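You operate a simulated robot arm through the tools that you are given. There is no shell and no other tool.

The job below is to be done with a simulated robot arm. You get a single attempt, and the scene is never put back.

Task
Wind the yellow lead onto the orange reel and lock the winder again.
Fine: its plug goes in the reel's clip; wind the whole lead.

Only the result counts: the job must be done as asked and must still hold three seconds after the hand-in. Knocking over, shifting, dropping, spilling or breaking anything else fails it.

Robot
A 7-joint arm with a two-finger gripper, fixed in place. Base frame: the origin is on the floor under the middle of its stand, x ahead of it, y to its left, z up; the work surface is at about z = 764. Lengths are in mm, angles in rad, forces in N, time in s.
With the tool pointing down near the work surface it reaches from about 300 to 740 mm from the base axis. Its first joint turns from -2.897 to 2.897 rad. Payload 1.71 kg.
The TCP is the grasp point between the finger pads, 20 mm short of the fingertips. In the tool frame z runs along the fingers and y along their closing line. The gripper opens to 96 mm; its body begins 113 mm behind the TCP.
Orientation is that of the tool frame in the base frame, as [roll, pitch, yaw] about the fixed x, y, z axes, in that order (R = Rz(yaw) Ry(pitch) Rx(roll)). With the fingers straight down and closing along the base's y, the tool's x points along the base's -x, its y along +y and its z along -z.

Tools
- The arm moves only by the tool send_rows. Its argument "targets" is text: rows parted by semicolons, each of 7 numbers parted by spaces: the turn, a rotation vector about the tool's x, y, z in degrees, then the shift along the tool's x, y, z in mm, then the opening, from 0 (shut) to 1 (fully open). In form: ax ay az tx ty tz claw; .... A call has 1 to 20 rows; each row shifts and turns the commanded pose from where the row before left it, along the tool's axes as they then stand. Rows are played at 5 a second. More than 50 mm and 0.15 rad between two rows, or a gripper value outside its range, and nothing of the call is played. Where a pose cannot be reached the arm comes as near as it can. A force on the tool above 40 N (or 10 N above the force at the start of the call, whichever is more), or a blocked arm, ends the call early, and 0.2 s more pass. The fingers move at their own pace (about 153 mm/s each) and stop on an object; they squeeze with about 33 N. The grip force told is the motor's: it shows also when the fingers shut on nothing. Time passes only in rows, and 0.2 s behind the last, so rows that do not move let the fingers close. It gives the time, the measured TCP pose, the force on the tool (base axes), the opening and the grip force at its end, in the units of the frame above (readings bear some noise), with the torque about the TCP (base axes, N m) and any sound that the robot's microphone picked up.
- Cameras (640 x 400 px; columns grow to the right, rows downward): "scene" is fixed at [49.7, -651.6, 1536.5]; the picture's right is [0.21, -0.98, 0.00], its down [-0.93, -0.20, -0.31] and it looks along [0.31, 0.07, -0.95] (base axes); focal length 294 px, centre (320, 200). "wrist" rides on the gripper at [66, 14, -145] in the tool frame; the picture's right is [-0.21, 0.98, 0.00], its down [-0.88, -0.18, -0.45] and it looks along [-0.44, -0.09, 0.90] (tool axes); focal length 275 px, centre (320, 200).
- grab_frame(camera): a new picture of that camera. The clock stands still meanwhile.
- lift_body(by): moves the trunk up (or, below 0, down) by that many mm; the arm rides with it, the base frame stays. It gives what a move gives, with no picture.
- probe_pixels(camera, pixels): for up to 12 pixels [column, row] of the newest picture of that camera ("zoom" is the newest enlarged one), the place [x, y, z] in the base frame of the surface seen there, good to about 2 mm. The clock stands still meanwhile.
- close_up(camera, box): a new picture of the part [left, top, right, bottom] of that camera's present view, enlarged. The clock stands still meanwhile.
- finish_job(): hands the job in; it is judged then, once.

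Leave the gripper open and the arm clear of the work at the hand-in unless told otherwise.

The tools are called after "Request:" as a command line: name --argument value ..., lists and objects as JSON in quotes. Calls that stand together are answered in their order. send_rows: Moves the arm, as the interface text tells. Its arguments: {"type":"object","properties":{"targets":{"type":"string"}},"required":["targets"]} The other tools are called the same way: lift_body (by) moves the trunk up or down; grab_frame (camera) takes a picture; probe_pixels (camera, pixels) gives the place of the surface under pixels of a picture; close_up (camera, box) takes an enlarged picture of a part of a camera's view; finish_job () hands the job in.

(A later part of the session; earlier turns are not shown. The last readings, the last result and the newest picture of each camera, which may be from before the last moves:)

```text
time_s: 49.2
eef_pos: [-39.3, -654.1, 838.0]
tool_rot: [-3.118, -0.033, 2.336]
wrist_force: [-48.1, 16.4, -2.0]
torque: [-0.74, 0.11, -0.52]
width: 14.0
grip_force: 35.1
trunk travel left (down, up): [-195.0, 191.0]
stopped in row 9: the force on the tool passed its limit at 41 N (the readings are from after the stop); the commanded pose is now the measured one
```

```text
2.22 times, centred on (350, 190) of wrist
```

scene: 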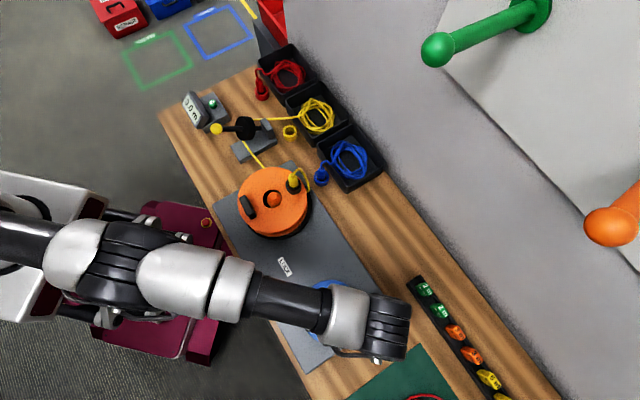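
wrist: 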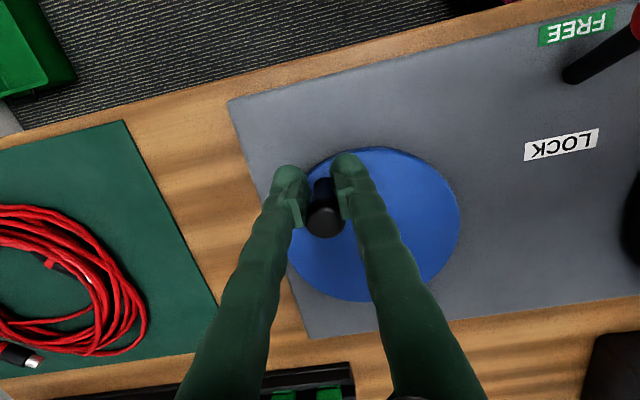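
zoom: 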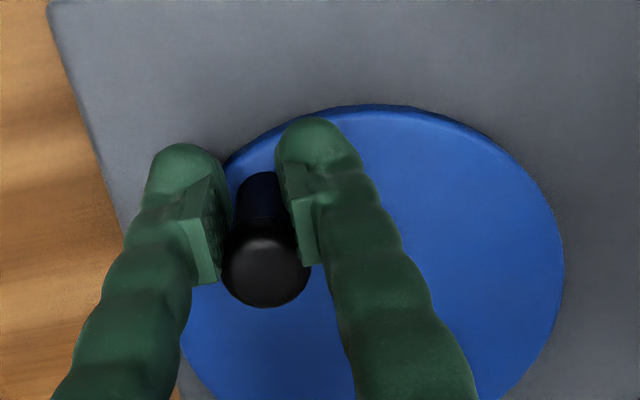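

The knob sits at the edge of the pads at (325,218). I will measure the knob and the wheel's rim precisely from this view.

Request:
probe_pixels --camera "zoom" --pixels '[[266, 262], [232, 262], [300, 262], [266, 295], [266, 230], [380, 106], [500, 152], [562, 250], [548, 330], [190, 350], [520, 375], [240, 150]]'

Request:
close_up --camera "scene" --box '[270, 260, 390, 370]'

```text
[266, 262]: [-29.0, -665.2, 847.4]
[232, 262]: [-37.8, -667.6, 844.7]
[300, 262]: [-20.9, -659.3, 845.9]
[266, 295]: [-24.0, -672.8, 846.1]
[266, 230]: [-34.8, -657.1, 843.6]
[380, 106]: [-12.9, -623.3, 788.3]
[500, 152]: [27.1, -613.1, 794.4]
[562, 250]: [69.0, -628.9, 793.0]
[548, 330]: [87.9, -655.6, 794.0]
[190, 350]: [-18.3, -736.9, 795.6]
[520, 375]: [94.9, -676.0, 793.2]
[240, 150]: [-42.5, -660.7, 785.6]
```

```text
3.64 times, centred on (330, 315) of scene
```

zoom: 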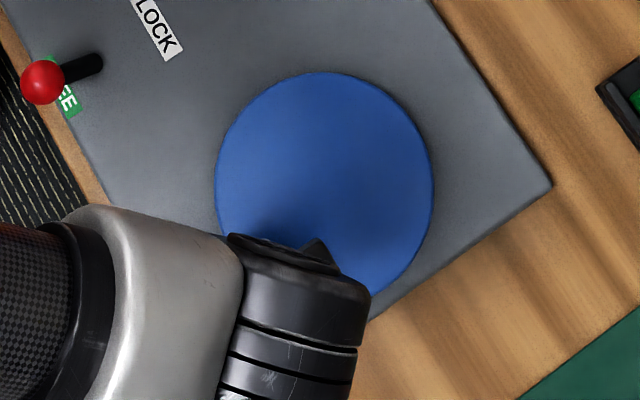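

The knob is at (-29.3,-664.5), still on the circle (radius about 57, angle about 161°), while the TCP has slid 14 mm off it. I will open the fingers, straighten the tool, shift 14 mm along tool -x to centre on the knob, and check the view.

Request:
send_rows --targets "0 0 0 0 0 0 0.5; 0 0 0 0 0 0 0.5; -0.7 -0.95 -0.6 -5 0 0 0.5; -0.65 -0.94 -0.55 -5 0 0 0.5; 0 0 0 -4 -0.3 0 0.5; 0 0 0 0 0 0 0.5"

Request:
grab_frame --camera "wrist"

Request:
close_up --camera "wrist" --box '[220, 80, 440, 260]'

Request:
close_up --camera "scene" --box '[160, 80, 340, 250]'

```text
time_s: 50.6
eef_pos: [-16.4, -667.7, 837.9]
tool_rot: [3.132, 0.015, 2.366]
wrist_force: [-0.1, -0.1, 0.8]
torque: [0.01, 0.0, -0.04]
width: 47.9
grip_force: 0.1
trunk travel left (down, up): [-195.0, 191.0]
```

```text
taken
```

wrist: 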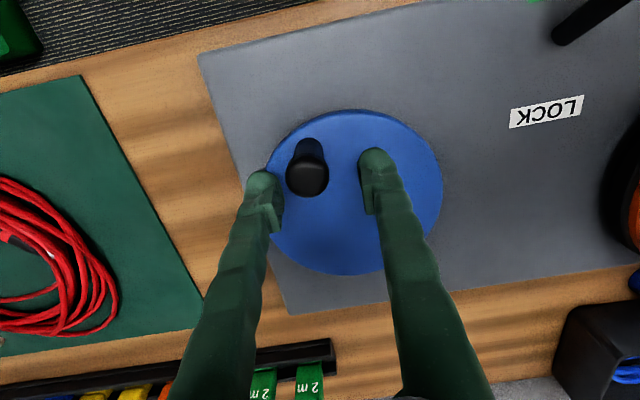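

```text
2.22 times, centred on (330, 170) of wrist
```

zoom: 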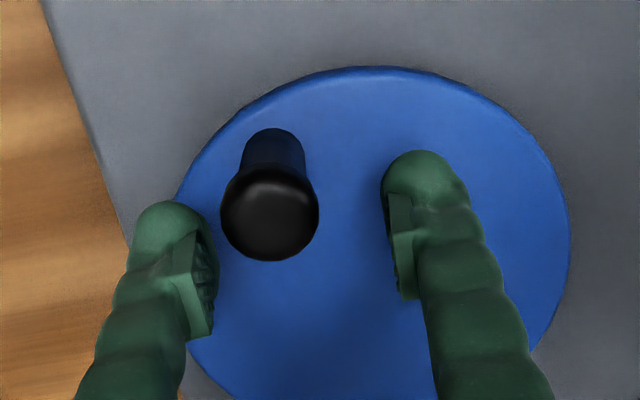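

```text
2.35 times, centred on (250, 165) of scene
```

zoom: 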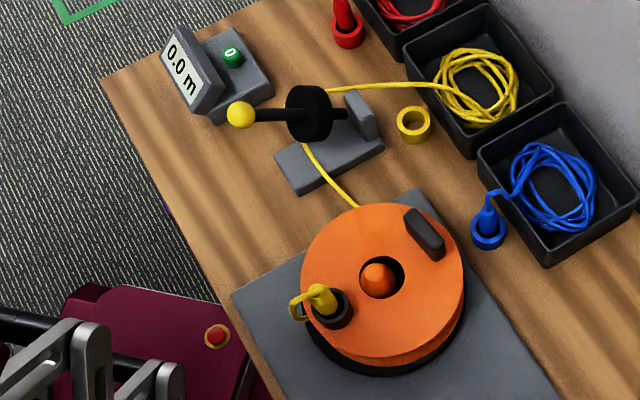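

The fingers are open and off the knob, which is now at (270,215) in the zoom, left of centre. I will measure the knob again before regripping.

Request:
probe_pixels --camera "zoom" --pixels '[[270, 215], [232, 215], [308, 215], [270, 250], [270, 180], [380, 68], [500, 112], [568, 230], [545, 330], [205, 355], [185, 190], [250, 95]]'

```text
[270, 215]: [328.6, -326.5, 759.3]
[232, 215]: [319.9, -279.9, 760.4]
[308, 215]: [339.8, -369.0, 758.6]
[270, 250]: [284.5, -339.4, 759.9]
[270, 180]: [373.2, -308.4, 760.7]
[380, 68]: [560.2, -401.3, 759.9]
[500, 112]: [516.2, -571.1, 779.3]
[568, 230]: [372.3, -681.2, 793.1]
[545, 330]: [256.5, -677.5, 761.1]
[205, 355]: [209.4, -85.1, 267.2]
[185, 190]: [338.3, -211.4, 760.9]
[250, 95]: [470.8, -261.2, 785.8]
```

That probe used the newest zoom, which was the scene one. I will take the wrist zoom again and probe that.

Request:
close_up --camera "wrist" --box '[220, 80, 440, 260]'

Request:
probe_pixels --camera "zoom" --pixels '[[270, 215], [232, 215], [308, 215], [270, 250], [270, 180], [380, 68], [500, 112], [568, 230], [545, 330], [205, 355], [185, 190], [250, 95]]'

```text
2.22 times, centred on (330, 170) of wrist
```

zoom: 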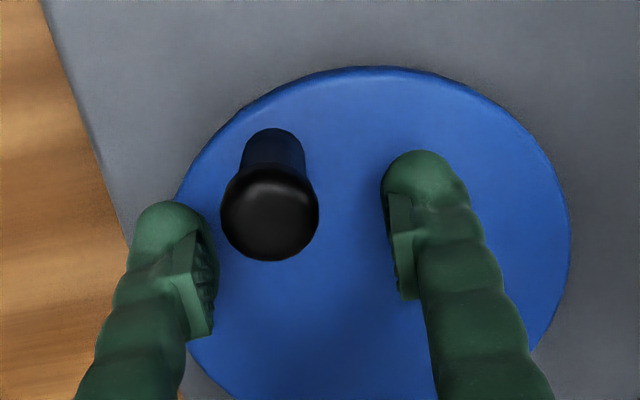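

```text
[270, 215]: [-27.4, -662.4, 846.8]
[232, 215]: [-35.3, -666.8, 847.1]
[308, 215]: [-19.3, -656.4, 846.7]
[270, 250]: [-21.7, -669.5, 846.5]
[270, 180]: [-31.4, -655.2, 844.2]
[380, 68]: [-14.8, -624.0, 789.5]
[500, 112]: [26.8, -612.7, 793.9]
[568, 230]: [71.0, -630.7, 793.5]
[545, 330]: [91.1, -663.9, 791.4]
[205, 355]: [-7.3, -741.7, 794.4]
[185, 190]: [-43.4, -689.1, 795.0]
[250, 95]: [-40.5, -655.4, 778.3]
```

The knob is now at (-27,-662), and refitting the rim gives the wheel's centre at (25,-682) with a crank radius of about 55.7. The first clockwise stall was probably the reel's inertia, multiplied by the roughly 8:1 gearing and my fast start. I will centre on the knob, straighten the tool and regrip.

Request:
send_rows --targets "0.3 0.43 0.3 4 -1.5 0 0.5; 0.25 0.43 0.3 4 -1 0 0.5; 0 0 0 3.5 -1 0 0.5; 0 0 0 0 0 0 0.5"

Request:
close_up --camera "wrist" --box '[220, 80, 440, 260]'

Request:
probe_pixels --camera "zoom" --pixels '[[300, 240], [280, 240], [320, 240], [300, 260], [300, 220]]'

```text
time_s: 51.6
eef_pos: [-21.0, -662.5, 839.6]
tool_rot: [-3.141, -0.003, 2.357]
wrist_force: [0.0, 0.1, -0.4]
torque: [0.0, 0.02, 0.04]
width: 47.9
grip_force: 0.1
trunk travel left (down, up): [-195.0, 191.0]
```

```text
2.22 times, centred on (330, 170) of wrist
```

zoom: 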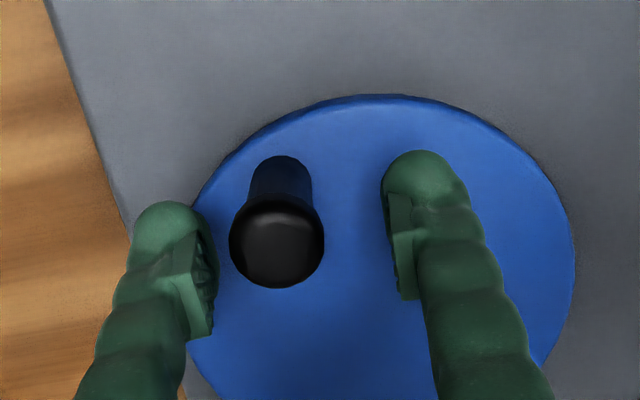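

```text
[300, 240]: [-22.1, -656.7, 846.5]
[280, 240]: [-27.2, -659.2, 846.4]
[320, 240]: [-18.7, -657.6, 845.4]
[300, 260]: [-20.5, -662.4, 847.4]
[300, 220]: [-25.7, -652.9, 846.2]
```

By the picture and the probe, the knob is about 4 mm off in -y and 3 mm in +x of the tool. I will shift that much and close.

Request:
send_rows --targets "0 0 0 1.5 -2 0.5 0.5; 0 0 0 1.5 -2 0.5 0.5; 0 0 0 0 0 0 0; 0 0 0 0 0 0 0; 0 0 0 0 0 0 0"

Request:
close_up --camera "wrist" --box '[220, 80, 440, 260]'

```text
time_s: 52.9
eef_pos: [-26.6, -661.8, 838.1]
tool_rot: [-3.14, -0.003, 2.356]
wrist_force: [1.3, 3.2, 0.6]
torque: [0.01, 0.0, 0.11]
width: 20.6
grip_force: 34.8
trunk travel left (down, up): [-195.0, 191.0]
```

```text
2.22 times, centred on (330, 170) of wrist
```

zoom: 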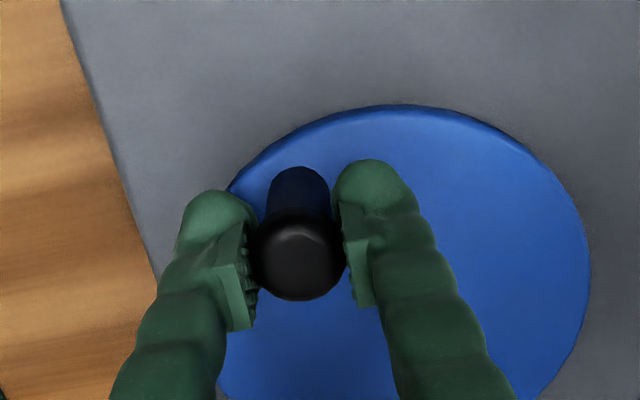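

The grip is centred now, with width 20.6 and almost no force, and the knob is at about 158.6°. I will crank clockwise with a gentle ramp from 2° up to 5° per row, about 47° in all, which goes past the point where it stalled before.

Request:
send_rows --targets "0 0 0 0.74 1.79 0 0; 0 0 0 1 2.73 0 0; 0 0 0 1.11 3.71 0 0; 0 0 0 1.02 4.73 0 0; 0 0 0 0.6 4.8 0 0; 0 0 0 0.18 4.84 0 0; 0 0 0 -0.25 4.83 0 0; 0 0 0 -0.66 4.8 0 0; 0 0 0 -1.08 4.72 0 0; 0 0 0 -1.49 4.61 0 0; 0 0 0 -1.09 2.7 0 0; 0 0 0 0 0 0 0"

Request:
close_up --camera "scene" --box '[160, 80, 340, 250]'

Request:
close_up --camera "wrist" --box '[220, 80, 440, 260]'

```text
time_s: 54.9
eef_pos: [-16.7, -641.7, 837.3]
tool_rot: [-3.109, -0.014, 2.345]
wrist_force: [-38.0, -11.8, -10.7]
torque: [0.37, 0.61, -0.34]
width: 20.7
grip_force: 35.1
trunk travel left (down, up): [-195.0, 191.0]
stopped in row 10: the force on the tool passed its limit at 47 N (the readings are from after the stop); the commanded pose is now the measured one
```

```text
2.35 times, centred on (250, 165) of scene
```

zoom: 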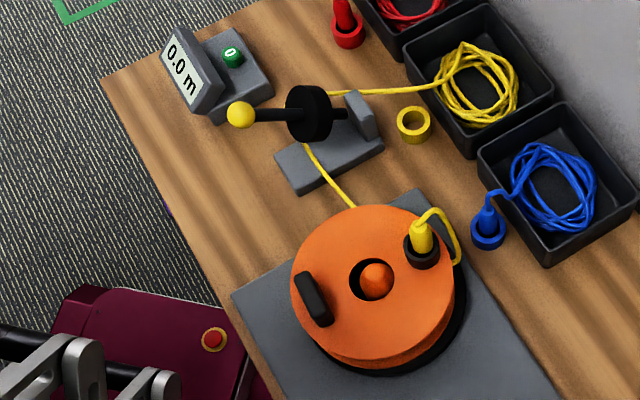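

```text
2.22 times, centred on (330, 170) of wrist
```

zoom: 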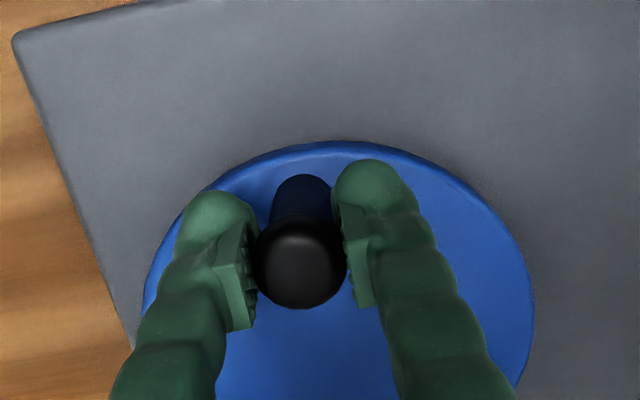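

Clockwise is blocked again at exactly the starting angle of 136°, with the resistance along the tangent. So that is a hard limit, and counter-clockwise must be the working direction. The coil in the bin also changes shape as the reel turns. I will zoom on the coil and reel now, as a reference for comparing after more counter-clockwise turns.

Request:
close_up --camera "scene" --box '[225, 85, 355, 175]'

Request:
close_up --camera "scene" --box '[230, 150, 320, 245]'

```text
4.44 times, centred on (290, 130) of scene
```

zoom: 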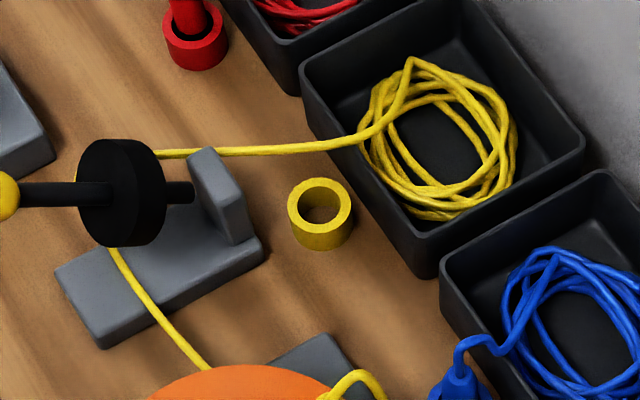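

```text
4.21 times, centred on (275, 198) of scene
```

zoom: 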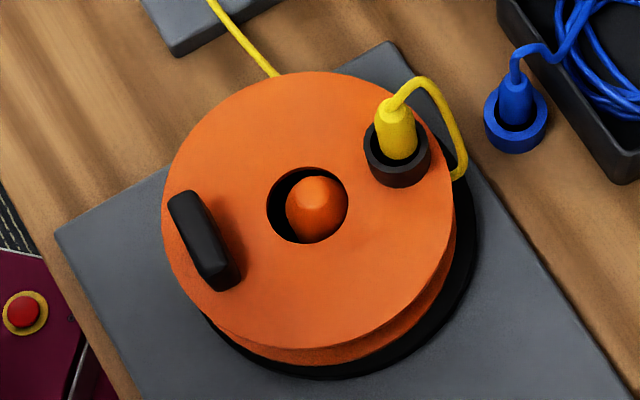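

I will ease off the blocked side by turning a few mm counter-clockwise, and then read the pose so that I know where the commanded pose stands.

Request:
send_rows --targets "0 0 0 -1 -2 0 0; 0 0 0 -1 -3 0 0; 0 0 0 0 0 0 0"

```text
time_s: 55.7
eef_pos: [-15.5, -642.6, 839.2]
tool_rot: [-3.113, -0.015, 2.346]
wrist_force: [-38.3, 6.6, -10.4]
torque: [0.05, 0.12, -0.14]
width: 20.9
grip_force: 35.4
trunk travel left (down, up): [-195.0, 191.0]
```

There is still about 32 N along tool +x and 22 N against +y, so the commanded point sits about 5 mm off in both. I will shift it back by that much.

Request:
send_rows --targets "0 0 0 2.4 -2.5 0 0; 0 0 0 2.4 -2.5 0 0; 0 0 0 0 0 0 0"

```text
time_s: 56.5
eef_pos: [-15.3, -642.7, 839.1]
tool_rot: [-3.12, -0.011, 2.351]
wrist_force: [-22.8, 13.1, -15.4]
torque: [0.25, 0.31, 0.01]
width: 21.0
grip_force: 35.0
trunk travel left (down, up): [-195.0, 191.0]
```

The forces are dropping (25 N and 7 N now). I will continue easing: more along tool +x, plus straightening the tilt of about 1.2°.

Request:
send_rows --targets "-0.5 -0.3 0 2.5 -1 0.5 0; -0.5 -0.3 0 2.5 -1 0.5 0; 0 0 0 0 0 0 0"

```text
time_s: 57.3
eef_pos: [-13.9, -642.4, 840.3]
tool_rot: [-3.136, 0.007, 2.353]
wrist_force: [-1.7, 7.1, -9.8]
torque: [-0.18, -0.27, 0.13]
width: 20.5
grip_force: 34.7
trunk travel left (down, up): [-195.0, 191.0]
```

The forces are nearly gone and the knob is at (-13.9,-642.4), about 134.5°. I will now crank counter-clockwise about 127° with a gentle ramp (2° to 8° per row and back down) on the fitted circle, then compare the meter and the coil.

Request:
send_rows --targets "0 0 0 -0.02 -1.94 0.5 0; 0 0 0 -0.15 -2.9 0.5 0; 0 0 0 -0.44 -3.85 0.5 0; 0 0 0 -0.92 -4.75 0 0; 0 0 0 -1.65 -5.57 0 0; 0 0 0 -2.65 -6.24 0 0; 0 0 0 -3.93 -6.67 0 0; 0 0 0 -4.82 -6.06 0 0; 0 0 0 -5.62 -5.33 0 0; 0 0 0 -6.3 -4.5 0 0; 0 0 0 -6.87 -3.58 0 0; 0 0 0 -7.3 -2.58 0 0; 0 0 0 -7.59 -1.54 0 0; 0 0 0 -7.73 -0.47 0 0; 0 0 0 -7.72 0.61 0 0; 0 0 0 -7.56 1.68 0 0; 0 0 0 -7.25 2.71 0 0; 0 0 0 -5.15 2.68 0 0; 0 0 0 -3.27 2.08 0 0; 0 0 0 -1.58 1.12 0 0"

Request:
close_up --camera "scene" --box '[160, 80, 340, 250]'

Request:
close_up --camera "scene" --box '[225, 85, 355, 175]'

Request:
grab_frame --camera "wrist"

```text
time_s: 61.5
eef_pos: [9.5, -735.6, 837.5]
tool_rot: [-3.135, 0.0, 2.348]
wrist_force: [-3.7, 25.0, -10.1]
torque: [-0.15, -0.37, 0.29]
width: 20.7
grip_force: 35.3
trunk travel left (down, up): [-195.0, 191.0]
```

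```text
2.35 times, centred on (250, 165) of scene
```

zoom: 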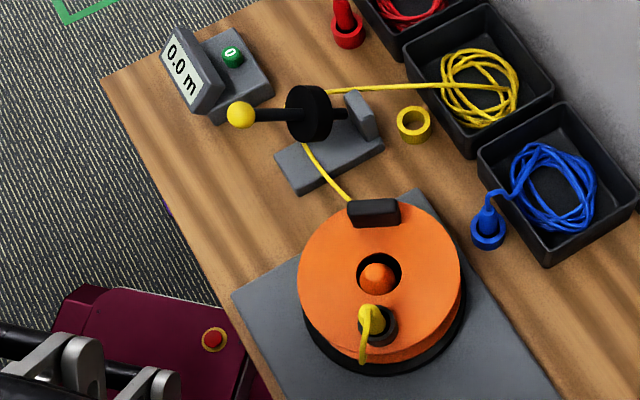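

```text
4.44 times, centred on (290, 130) of scene
```

zoom: 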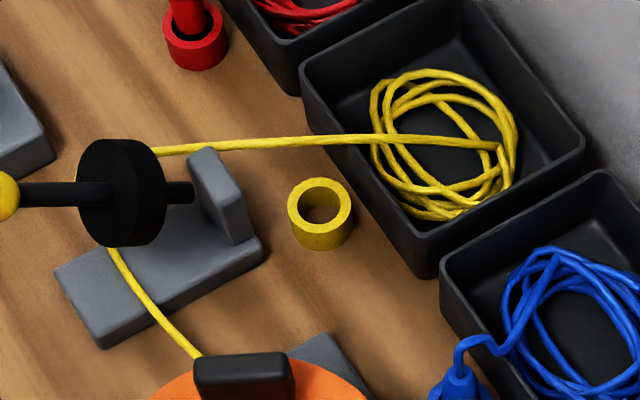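

```text
taken
```

wrist: 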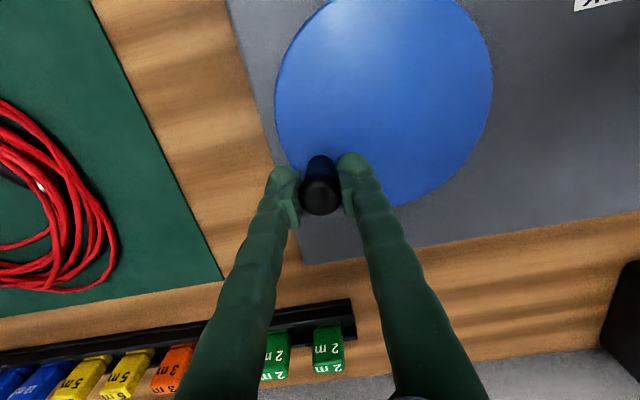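

The coil in the bin is clearly smaller now, so counter-clockwise does wind the lead on; the meter just does not count. The knob is at about 254° with about 25 N in +y, because the commanded point was slightly outside the circle. I will nudge it 1 mm inward and crank on another 136°.

Request:
send_rows --targets "0 0 0 -0.83 1.89 0.5 0; 0 0 0 -2.95 2.52 0.5 0; 0 0 0 -4.07 4.14 0 0; 0 0 0 -4.71 6.14 0 0; 0 0 0 -3.81 6.74 0 0; 0 0 0 -2.84 7.2 0 0; 0 0 0 -1.81 7.53 0 0; 0 0 0 -0.74 7.71 0 0; 0 0 0 0.34 7.74 0 0; 0 0 0 1.41 7.61 0 0; 0 0 0 2.46 7.34 0 0; 0 0 0 3.45 6.93 0 0; 0 0 0 4.39 6.38 0 0; 0 0 0 5.23 5.71 0 0; 0 0 0 5.97 4.93 0 0; 0 0 0 6.6 4.05 0 0; 0 0 0 7.1 3.09 0 0; 0 0 0 5.57 1.65 0 0; 0 0 0 3.8 0.77 0 0; 0 0 0 1.92 0.29 0 0"

Request:
close_up --camera "scene" --box '[160, 80, 340, 250]'

Request:
close_up --camera "scene" --box '[225, 85, 355, 175]'

Request:
grab_frame --camera "wrist"

```text
time_s: 65.7
eef_pos: [65.6, -646.8, 836.1]
tool_rot: [-3.134, 0.003, 2.352]
wrist_force: [0.2, -4.2, 5.6]
torque: [-0.12, -0.11, 0.17]
width: 20.9
grip_force: 35.3
trunk travel left (down, up): [-195.0, 191.0]
```

```text
2.35 times, centred on (250, 165) of scene
```

zoom: 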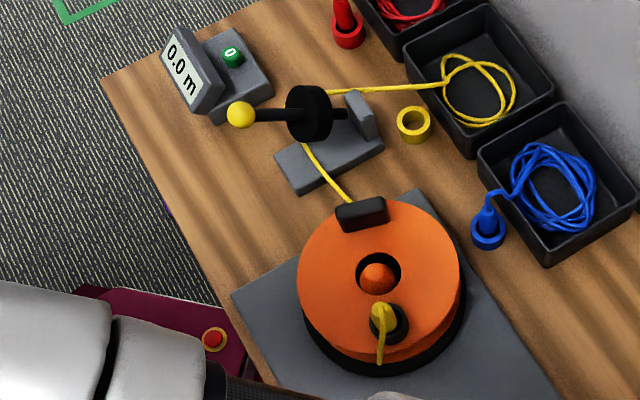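

```text
4.44 times, centred on (290, 130) of scene
```

zoom: 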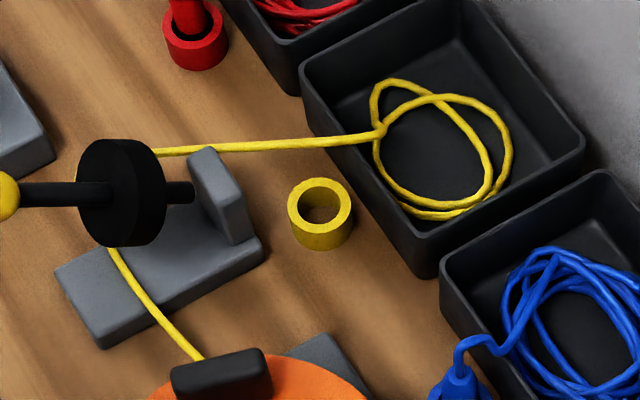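

```text
taken
```

wrist: 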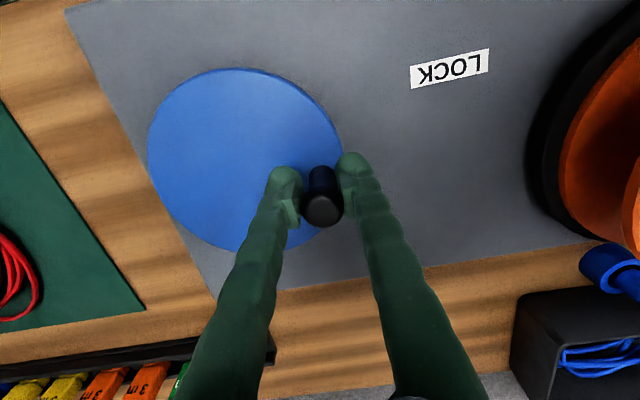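

Only about two loops remain in the bin and the forces are low, with the knob at about 41° (one full crank turn is 360°). I will continue another 104° counter-clockwise and look again.

Request:
send_rows --targets "0 0 0 1.92 0.22 0 0; 0 0 0 3.87 0.24 0 0; 0 0 0 5.81 -0.15 0 0; 0 0 0 7.66 -1.14 0 0; 0 0 0 7.42 -2.2 0 0; 0 0 0 7.05 -3.21 0 0; 0 0 0 6.53 -4.16 0 0; 0 0 0 5.89 -5.03 0 0; 0 0 0 5.13 -5.8 0 0; 0 0 0 4.27 -6.46 0 0; 0 0 0 3.33 -6.99 0 0; 0 0 0 2.33 -7.38 0 0; 0 0 0 1.28 -7.64 0 0; 0 0 0 0.25 -5.8 0 0; 0 0 0 -0.17 -3.87 0 0; 0 0 0 -0.19 -1.93 0 0; 0 0 0 0 0 0 0"

Request:
close_up --camera "scene" --box '[160, 80, 340, 250]'

Request:
close_up --camera "scene" --box '[225, 85, 355, 175]'

```text
time_s: 69.3
eef_pos: [-20.1, -646.4, 836.8]
tool_rot: [-3.13, 0.002, 2.351]
wrist_force: [0.7, 0.2, -0.8]
torque: [0.01, -0.03, 0.01]
width: 0.2
grip_force: 29.4
trunk travel left (down, up): [-195.0, 191.0]
```

```text
2.35 times, centred on (250, 165) of scene
```

zoom: 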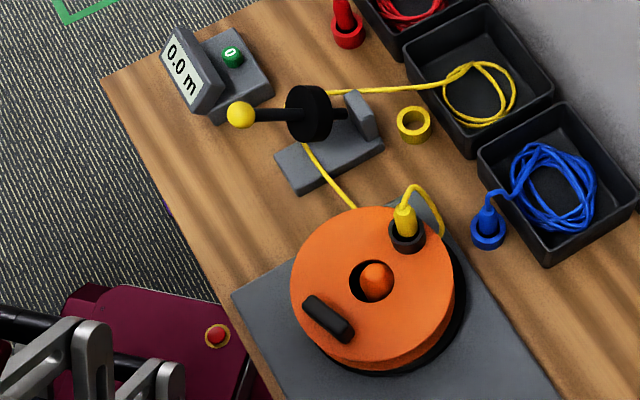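

```text
4.44 times, centred on (290, 130) of scene
```

zoom: 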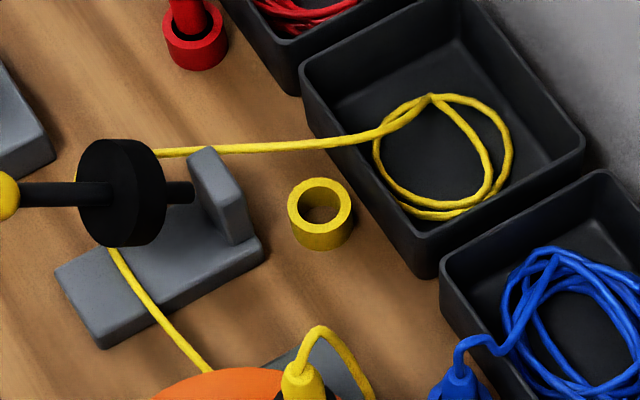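

The gripper width is 0.2 mm, so the fingers slipped off the knob early in that call and only a little lead was wound. I will look where the knob is now.

Request:
grab_frame --camera "wrist"

Request:
grab_frame --camera "scene"

```text
taken
```

wrist: 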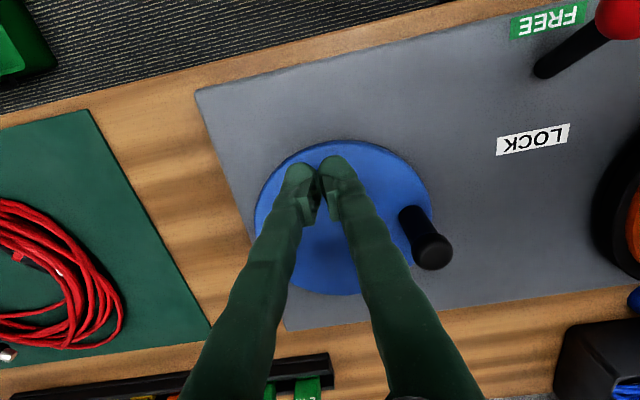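

```text
taken
```

scene: 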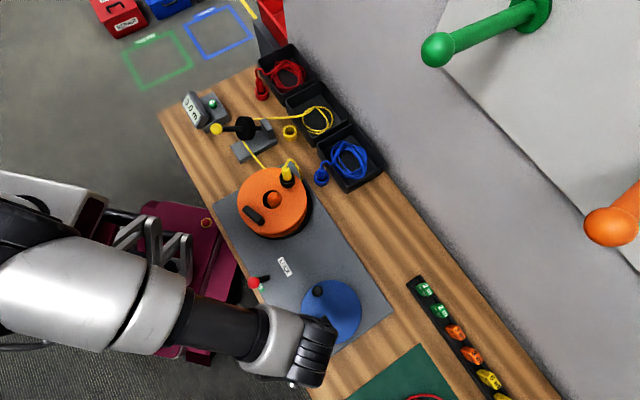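

The knob is at (432,250) in the wrist picture and (318,291) in the scene. I will measure it there.

Request:
probe_pixels --camera "wrist" --pixels '[[432, 252], [418, 252], [448, 252], [432, 266], [432, 240], [412, 215]]'

Request:
probe_pixels --camera "scene" --pixels '[[318, 291], [314, 291], [322, 291], [318, 288], [318, 294]]'

```text
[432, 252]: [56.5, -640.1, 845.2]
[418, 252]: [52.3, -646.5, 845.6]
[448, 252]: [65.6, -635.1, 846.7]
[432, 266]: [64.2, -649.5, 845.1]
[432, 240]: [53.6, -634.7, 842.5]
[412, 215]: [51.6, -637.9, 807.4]
```

```text
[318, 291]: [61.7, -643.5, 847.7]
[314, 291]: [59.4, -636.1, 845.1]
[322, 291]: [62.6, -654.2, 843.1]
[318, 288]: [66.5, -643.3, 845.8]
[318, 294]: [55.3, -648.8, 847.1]
```

The knob's centre is about (60,-643.5), and refitting all the points gives the crank centre (23.8,-682.5) with radius 54.7. The pads slipped where the motion ran along their free direction. So I will raise, open, turn the gripper 45° so it closes along the coming motion, and move above the knob.

Request:
send_rows --targets "0 0 0 0 0 -30 0; 0 0 0 0 0 -35 0; 0 0 0 -18.1 19.6 0 0.5; 0 0 0 -18.1 19.6 0 0.5; 0 0 0 -18.1 19.6 0 0.5; 0 0 7.5 0 0 0 0.5; 0 0 7.5 0 0 0 0.5; 0 0 7.5 0 0 0 0.5; 0 0 7.5 0 0 0 0.5; 0 0 7.5 0 0 0 0.5; 0 0 7.5 0 0 0 0.5; 0 0 0 0 0 0 0.5"

Request:
grab_frame --camera "wrist"

Request:
close_up --camera "wrist" --box '[220, 60, 440, 240]'

```text
time_s: 71.9
eef_pos: [60.6, -642.8, 899.8]
tool_rot: [-3.138, 0.008, 1.565]
wrist_force: [0.1, 0.6, -0.3]
torque: [0.01, -0.04, 0.02]
width: 48.1
grip_force: 0.1
trunk travel left (down, up): [-195.0, 191.0]
```

```text
taken
```

wrist: 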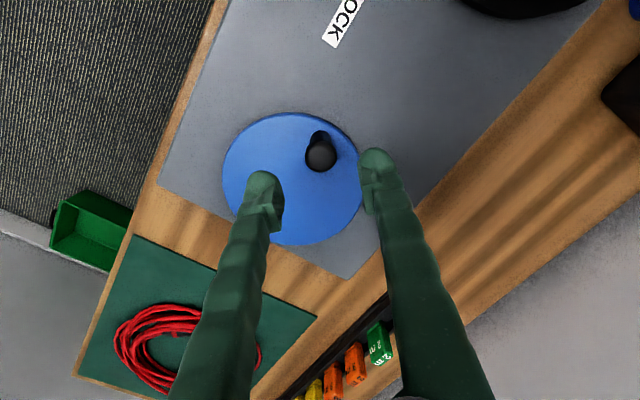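

```text
2.22 times, centred on (330, 150) of wrist
```

zoom: 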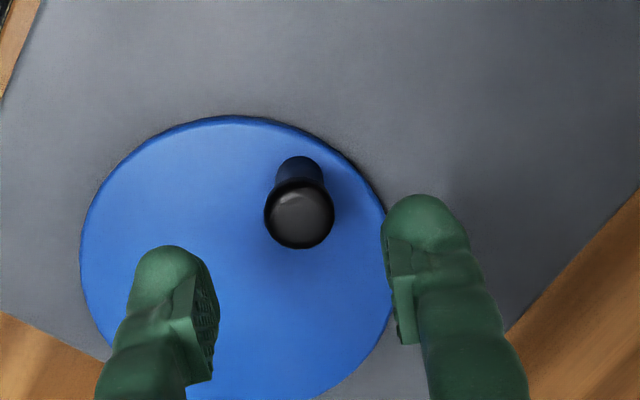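

The turn worked: the tool's y now runs along base +x, and the knob is centred between the fingers. I will measure the knob from here before descending.

Request:
probe_pixels --camera "zoom" --pixels '[[300, 215], [268, 215], [332, 215], [300, 243], [300, 188]]'

```text
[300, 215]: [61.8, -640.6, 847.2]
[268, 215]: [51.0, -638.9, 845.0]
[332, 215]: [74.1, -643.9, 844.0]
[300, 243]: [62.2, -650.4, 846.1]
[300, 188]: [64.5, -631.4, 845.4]
```

The knob's centre averages (61.5,-642.3), within 1 mm of the TCP. I will lower 63 mm and close on it.

Request:
send_rows --targets "-0.2 0.45 0 0.5 1 15 0.5; 0 0 0 0 0 18 0.5; 0 0 0 0 0 18 0.5; 0 0 0 0 0 12 0.5; 0 0 0 0 0 0 0; 0 0 0 0 0 0 0; 0 0 0 0 0 0 0"

Request:
close_up --camera "wrist" --box '[220, 80, 440, 260]'

```text
time_s: 73.5
eef_pos: [60.8, -644.6, 837.6]
tool_rot: [-3.14, -0.001, 1.564]
wrist_force: [-4.2, -1.2, -2.7]
torque: [-0.14, 0.07, -0.07]
width: 20.6
grip_force: 34.9
trunk travel left (down, up): [-195.0, 191.0]
```

```text
2.22 times, centred on (330, 170) of wrist
```

zoom: 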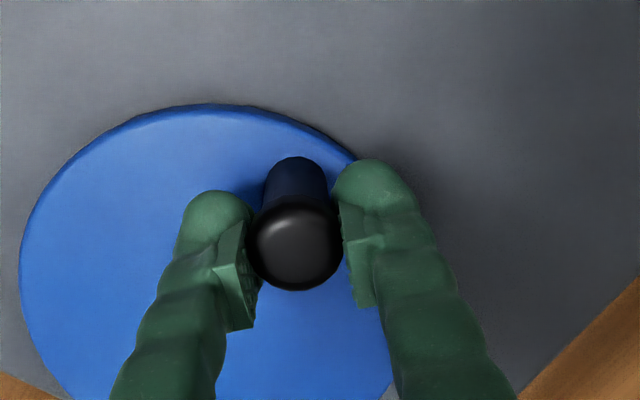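

The grip is solid at 20.6 mm and the knob is at about 47°. With this gripper angle I will crank counter-clockwise from 47° to about 136° with a gentle ramp up and down.

Request:
send_rows --targets "0 0 0 1.28 -1.41 0 0; 0 0 0 1.83 -2.2 0 0; 0 0 0 2.25 -3.08 0 0; 0 0 0 2.51 -4.06 0 0; 0 0 0 2.53 -5.14 0 0; 0 0 0 2.25 -6.29 0 0; 0 0 0 1.47 -6.52 0 0; 0 0 0 0.66 -6.65 0 0; 0 0 0 -0.15 -6.68 0 0; 0 0 0 -0.96 -6.61 0 0; 0 0 0 -1.76 -6.44 0 0; 0 0 0 -2.53 -6.18 0 0; 0 0 0 -2.76 -5.02 0 0; 0 0 0 -2.69 -3.94 0 0; 0 0 0 -2.39 -2.98 0 0; 0 0 0 -1.93 -2.12 0 0; 0 0 0 -1.35 -1.35 0 0; 0 0 0 0 0 0 0"

Request:
close_up --camera "scene" --box '[160, 80, 340, 250]'

Request:
close_up --camera "wrist" --box '[220, 80, 440, 260]'

```text
time_s: 77.3
eef_pos: [-14.8, -644.7, 838.2]
tool_rot: [-3.14, 0.002, 1.567]
wrist_force: [2.0, 1.3, -3.6]
torque: [-0.23, 0.06, 0.12]
width: 20.9
grip_force: 35.3
trunk travel left (down, up): [-195.0, 191.0]
```

```text
2.35 times, centred on (250, 165) of scene
```

zoom: 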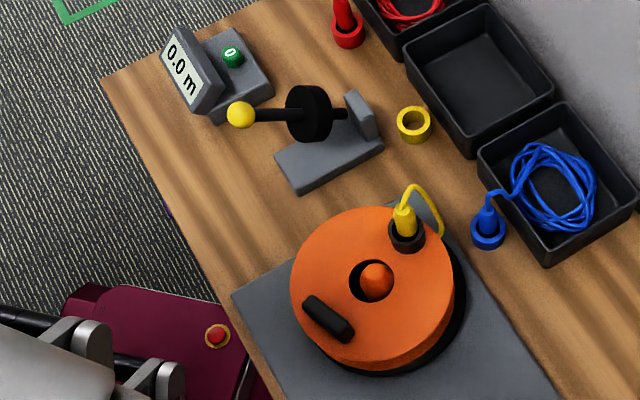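

```text
2.22 times, centred on (330, 170) of wrist
```

zoom: 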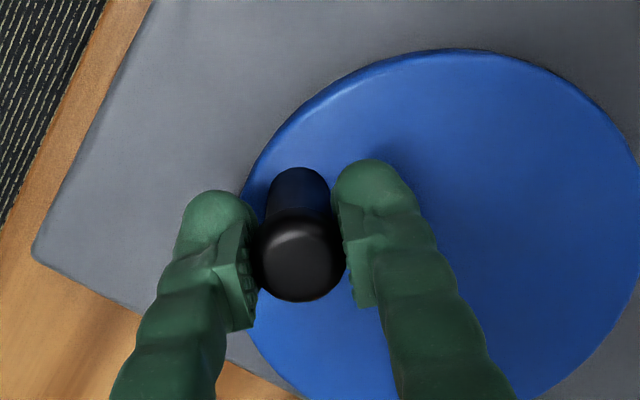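

The yellow bin is empty and no yellow line runs past the measuring wheel any more, so the lead seems fully wound. I will zoom in on the reel and the bin to check for a loose tail.

Request:
close_up --camera "scene" --box '[230, 150, 320, 245]'

Request:
close_up --camera "scene" --box '[225, 85, 355, 175]'

Request:
grab_frame --camera "scene"

```text
4.21 times, centred on (275, 198) of scene
```

zoom: 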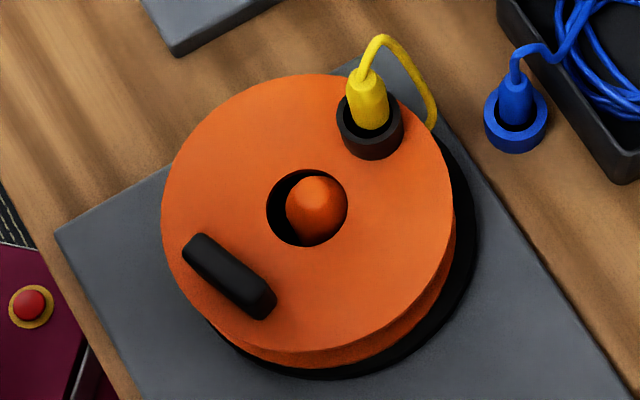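

```text
4.44 times, centred on (290, 130) of scene
```

zoom: 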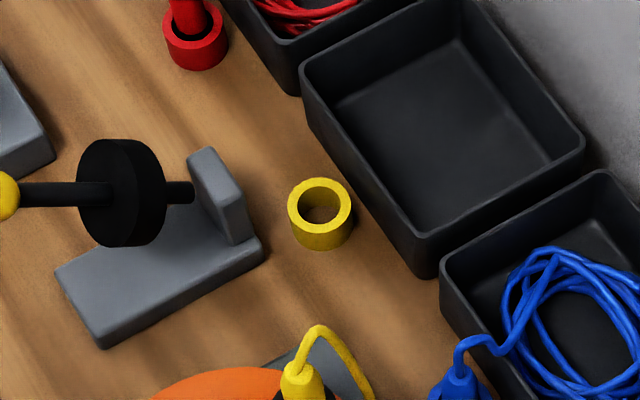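

```text
taken
```

scene: 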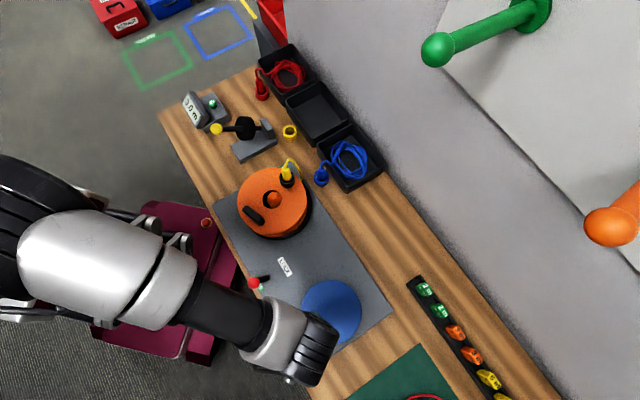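

There is no loose tail: the bin is empty and only the plug's short loop shows on the reel. The crank has made about one full turn. To be sure the very end is on, I will crank about 29° further at a gentle pace and watch for any stop.

Request:
send_rows --targets "0 0 0 -1.39 -1.31 0 0; 0 0 0 -2.17 -1.87 0 0; 0 0 0 -3.04 -2.31 0 0; 0 0 0 -4.02 -2.58 0 0; 0 0 0 -4.23 -2.22 0 0; 0 0 0 -4.4 -1.84 0 0; 0 0 0 -2.71 -0.92 0 0; 0 0 0 -1.83 -0.53 0 0; 0 0 0 0 0 0 0"

Request:
close_up --camera "scene" --box '[160, 80, 340, 250]'

```text
time_s: 79.3
eef_pos: [-27.3, -666.7, 837.6]
tool_rot: [-3.141, 0.0, 1.566]
wrist_force: [11.2, 2.0, 1.4]
torque: [0.4, -0.01, 0.26]
width: 21.0
grip_force: 34.9
trunk travel left (down, up): [-195.0, 191.0]
```

```text
2.35 times, centred on (250, 165) of scene
```

zoom: 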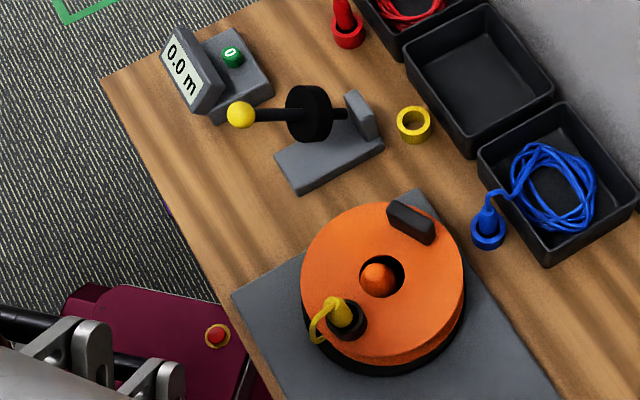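

It turned on freely with no stop, and the lead stays on the reel with the plug in its clip. I will now release the knob, rise to z≈945, move above the lever ball near (48,-491) and turn the gripper back 45° to match the lever's swing.

Request:
send_rows --targets "0 0 0 0 0 0 0.6; 0 0 0 0 0 0 0.6; 0 0 0 0 0 -20 0.6; 0 0 0 0 0 -30 0.6; 0 0 0 0 0 -30 0.6; 0 0 0 0 0 -28 0.6; 0 0 0 35.1 15.1 0 0.6; 0 0 0 35.1 15.1 0 0.6; 0 0 0 35.1 15.1 0 0.6; 0 0 0 35.1 15.1 0 0.6; 0 0 0 35.1 15.1 0 0.6; 0 0 -7.5 0 0 0 0.6; 0 0 -7.5 0 0 0 0.6; 0 0 -7.5 0 0 0 0.6; 0 0 -7.5 0 0 0 0.6; 0 0 -7.5 0 0 0 0.6; 0 0 -7.5 0 0 0 0.6; 0 0 0 0 0 0 0.6"

Request:
grab_frame --camera "wrist"

Request:
grab_frame --camera "scene"

```text
time_s: 83.1
eef_pos: [48.1, -492.6, 945.6]
tool_rot: [-3.141, -0.001, 2.352]
wrist_force: [-0.1, -0.7, -0.2]
torque: [-0.02, 0.01, -0.02]
width: 57.8
grip_force: 0.0
trunk travel left (down, up): [-195.0, 191.0]
```

```text
taken
```

wrist: 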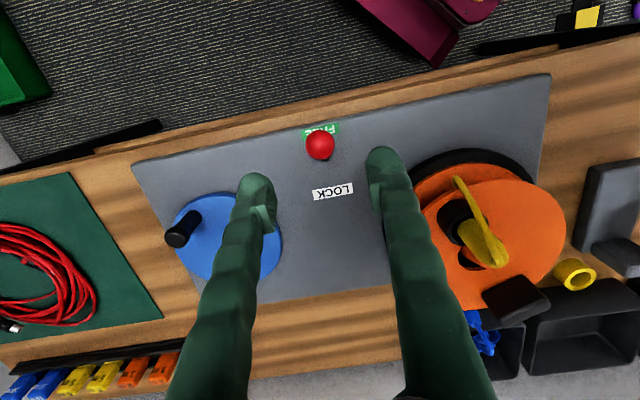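

```text
taken
```

scene: 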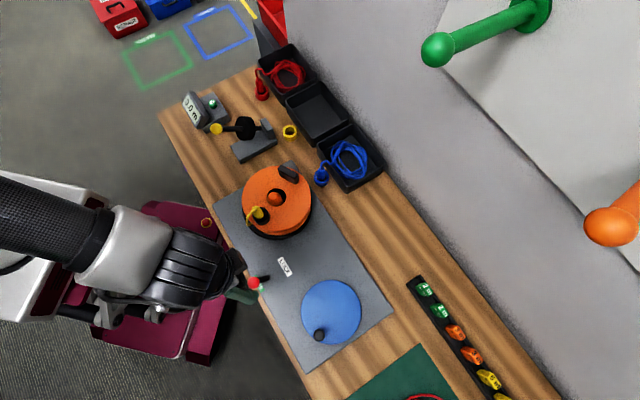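

I am above the lever at FREE, with the ball at (320,145) between the fingers. I will measure it before lowering.

Request:
probe_pixels --camera "wrist" --pixels '[[320, 145], [320, 136], [320, 154], [310, 145], [330, 145], [333, 191]]'

Request:
close_up --camera "wrist" --box '[220, 60, 440, 240]'

```text
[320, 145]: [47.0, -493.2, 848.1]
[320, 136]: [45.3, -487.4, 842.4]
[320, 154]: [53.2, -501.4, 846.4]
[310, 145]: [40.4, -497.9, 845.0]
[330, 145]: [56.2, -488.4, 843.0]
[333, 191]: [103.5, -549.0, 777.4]
```

```text
2.22 times, centred on (330, 150) of wrist
```

zoom: 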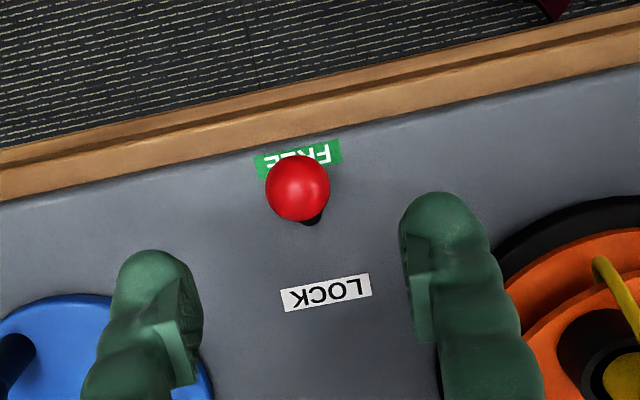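

The ball's centre is about (48.7,-495,835), within 3 mm of the TCP. I will shift slightly, lower 109 mm and close on it.

Request:
send_rows --targets "0 0 0 -1.5 -0.5 25 0.6; 0 0 0 0 0 25 0.6; 0 0 0 0 0 25 0.6; 0 0 0 0 0 22 0.6; 0 0 0 0 0 12 0.6; 0 0 0 0 0 0 0.6"

Request:
send_rows --targets "0 0 0 0 0 0 0; 0 0 0 0 0 0 0; 0 0 0 0 0 0 0"

Request:
grab_frame --camera "wrist"

```text
time_s: 84.5
eef_pos: [48.3, -493.9, 838.1]
tool_rot: [-3.139, -0.002, 2.352]
wrist_force: [-0.4, 0.8, 0.8]
torque: [0.01, 0.04, 0.04]
width: 57.7
grip_force: 0.1
trunk travel left (down, up): [-195.0, 191.0]
```

```text
time_s: 85.3
eef_pos: [48.6, -494.6, 837.7]
tool_rot: [-3.139, -0.001, 2.351]
wrist_force: [4.6, 4.0, -2.6]
torque: [0.05, 0.01, 0.03]
width: 23.8
grip_force: 34.8
trunk travel left (down, up): [-195.0, 191.0]
```

```text
taken
```

wrist: 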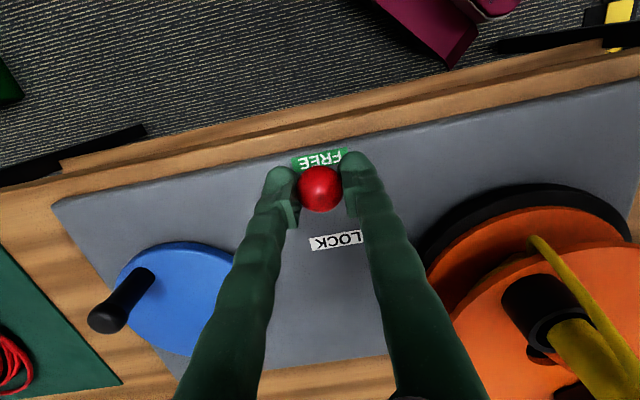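

The ball is gripped at 23.8 mm. I will swing it back along the arc toward LOCK, the reverse of the earlier motion.

Request:
send_rows --targets "0 0 0 -7.9 0 -4.2 0; 0 0 0 -8.4 0 -3 0; 0 0 0 -8.7 0 -1.9 0; 0 0 0 -8.9 0 -0.6 0; 0 0 0 -8.9 0 0.6 0; 0 0 0 -8.7 0 1.9 0; 0 0 0 -8.4 0 3 0; 0 0 0 -7.9 0 4.2 0; 0 0 0 0 0 0 0"

Request:
grab_frame --camera "wrist"

Request:
close_up --camera "scene" --box '[160, 80, 340, 250]'

```text
time_s: 87.3
eef_pos: [96.5, -544.8, 835.5]
tool_rot: [-3.139, 0.001, 2.35]
wrist_force: [-0.4, -0.5, 0.2]
torque: [0.01, -0.01, 0.0]
width: 0.0
grip_force: 30.1
trunk travel left (down, up): [-195.0, 191.0]
```

```text
taken
```

wrist: 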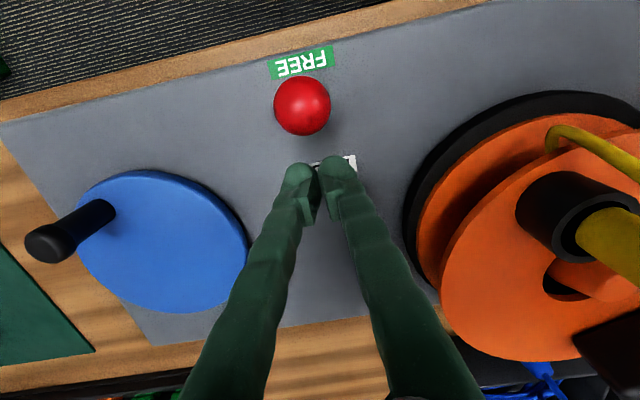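

```text
2.35 times, centred on (250, 165) of scene
```

zoom: 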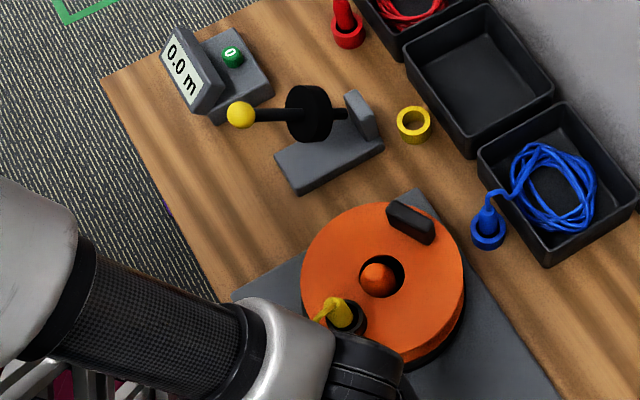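

The fingers slipped off the ball partway and shut, and the lever now stands partway between FREE and LOCK at (302,106) in the wrist view. I will measure the ball.

Request:
probe_pixels --camera "wrist" --pixels '[[302, 106], [302, 92], [302, 122], [286, 106], [318, 106]]'

Request:
close_up --camera "wrist" --box '[220, 30, 440, 230]'

Request:
close_up --camera "scene" --box '[230, 220, 330, 310]'

```text
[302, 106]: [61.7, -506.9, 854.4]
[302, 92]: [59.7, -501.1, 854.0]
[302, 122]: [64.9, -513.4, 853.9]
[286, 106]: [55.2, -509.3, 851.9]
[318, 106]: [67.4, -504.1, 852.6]
```

```text
2.00 times, centred on (330, 130) of wrist
```

zoom: 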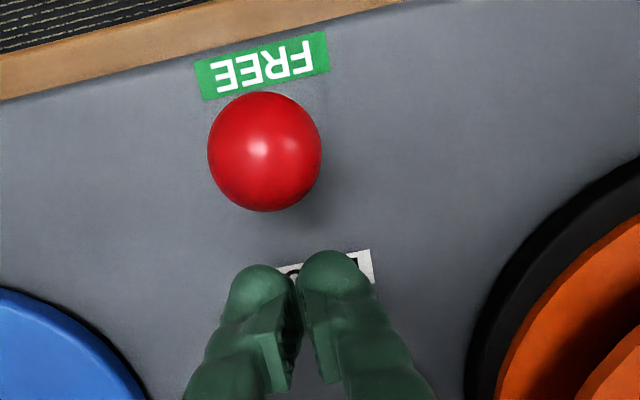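

```text
4.44 times, centred on (280, 265) of scene
```

zoom: 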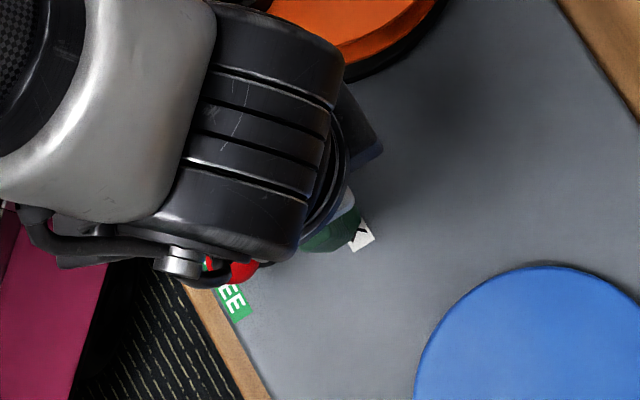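

The ball is at about (62,-509,841), nearly upright but still on the FREE side. I will push it instead: raise clear, bring the closed fingers down behind it on the FREE side near (38,-485), and then push toward LOCK.

Request:
send_rows --targets "0 0 0 0 0 -25 0; 0 0 0 0 0 -25 0; 0 0 0 0 0 -25 0; 0 0 0 28 0.3 0 0; 0 0 0 28 0.3 0 0; 0 0 0 28 0.3 0 0; 0 0 0 0 0 0 0"

Request:
grab_frame --camera "wrist"

```text
time_s: 88.9
eef_pos: [39.1, -480.9, 914.1]
tool_rot: [-3.14, -0.002, 2.352]
wrist_force: [0.4, 0.5, -0.7]
torque: [-0.02, 0.03, -0.03]
width: 0.0
grip_force: 29.4
trunk travel left (down, up): [-195.0, 191.0]
```

```text
taken
```

wrist: 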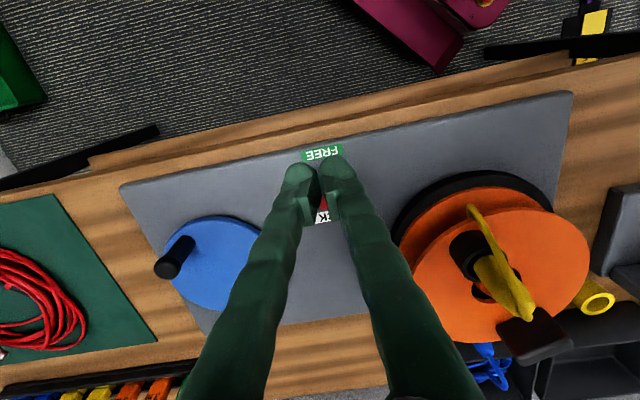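

The closed fingers are now behind the ball on the FREE side, 36 mm back and about 3.5 mm off to the side. I will correct that sideways and lower to z≈846.

Request:
send_rows --targets "0 0 0 0 -3.5 18 0; 0 0 0 0 0 20 0; 0 0 0 0 0 20 0; 0 0 0 0 0 10 0; 0 0 0 0 0 0 0"

Request:
close_up --camera "scene" --box '[220, 220, 320, 310]'

Request:
close_up --camera "wrist" --box '[240, 110, 400, 250]'

```text
time_s: 90.1
eef_pos: [34.9, -484.2, 844.2]
tool_rot: [-3.141, 0.0, 2.35]
wrist_force: [0.7, -0.5, 0.2]
torque: [0.0, 0.01, -0.01]
width: 0.0
grip_force: 29.5
trunk travel left (down, up): [-195.0, 191.0]
```

```text
4.44 times, centred on (270, 265) of scene
```

zoom: 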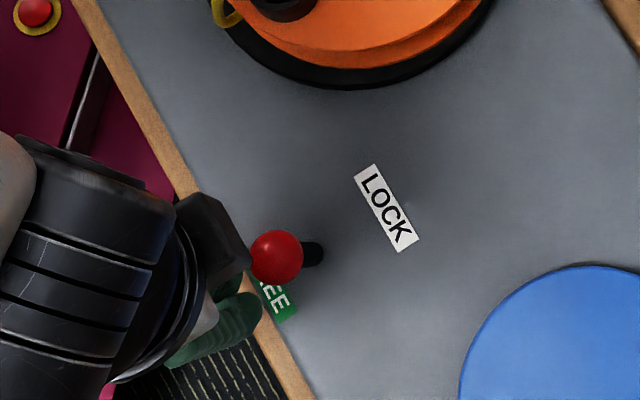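

```text
2.86 times, centred on (320, 180) of wrist
```

zoom: 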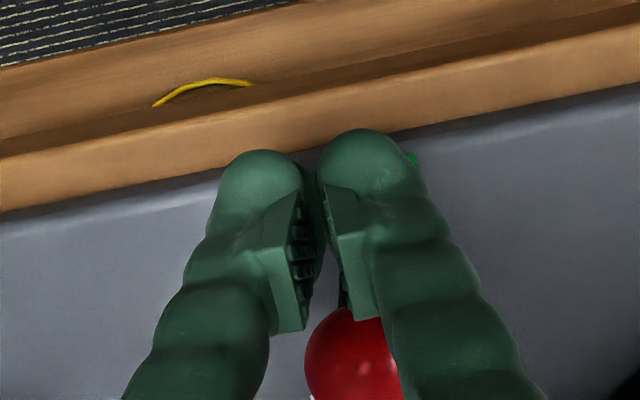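

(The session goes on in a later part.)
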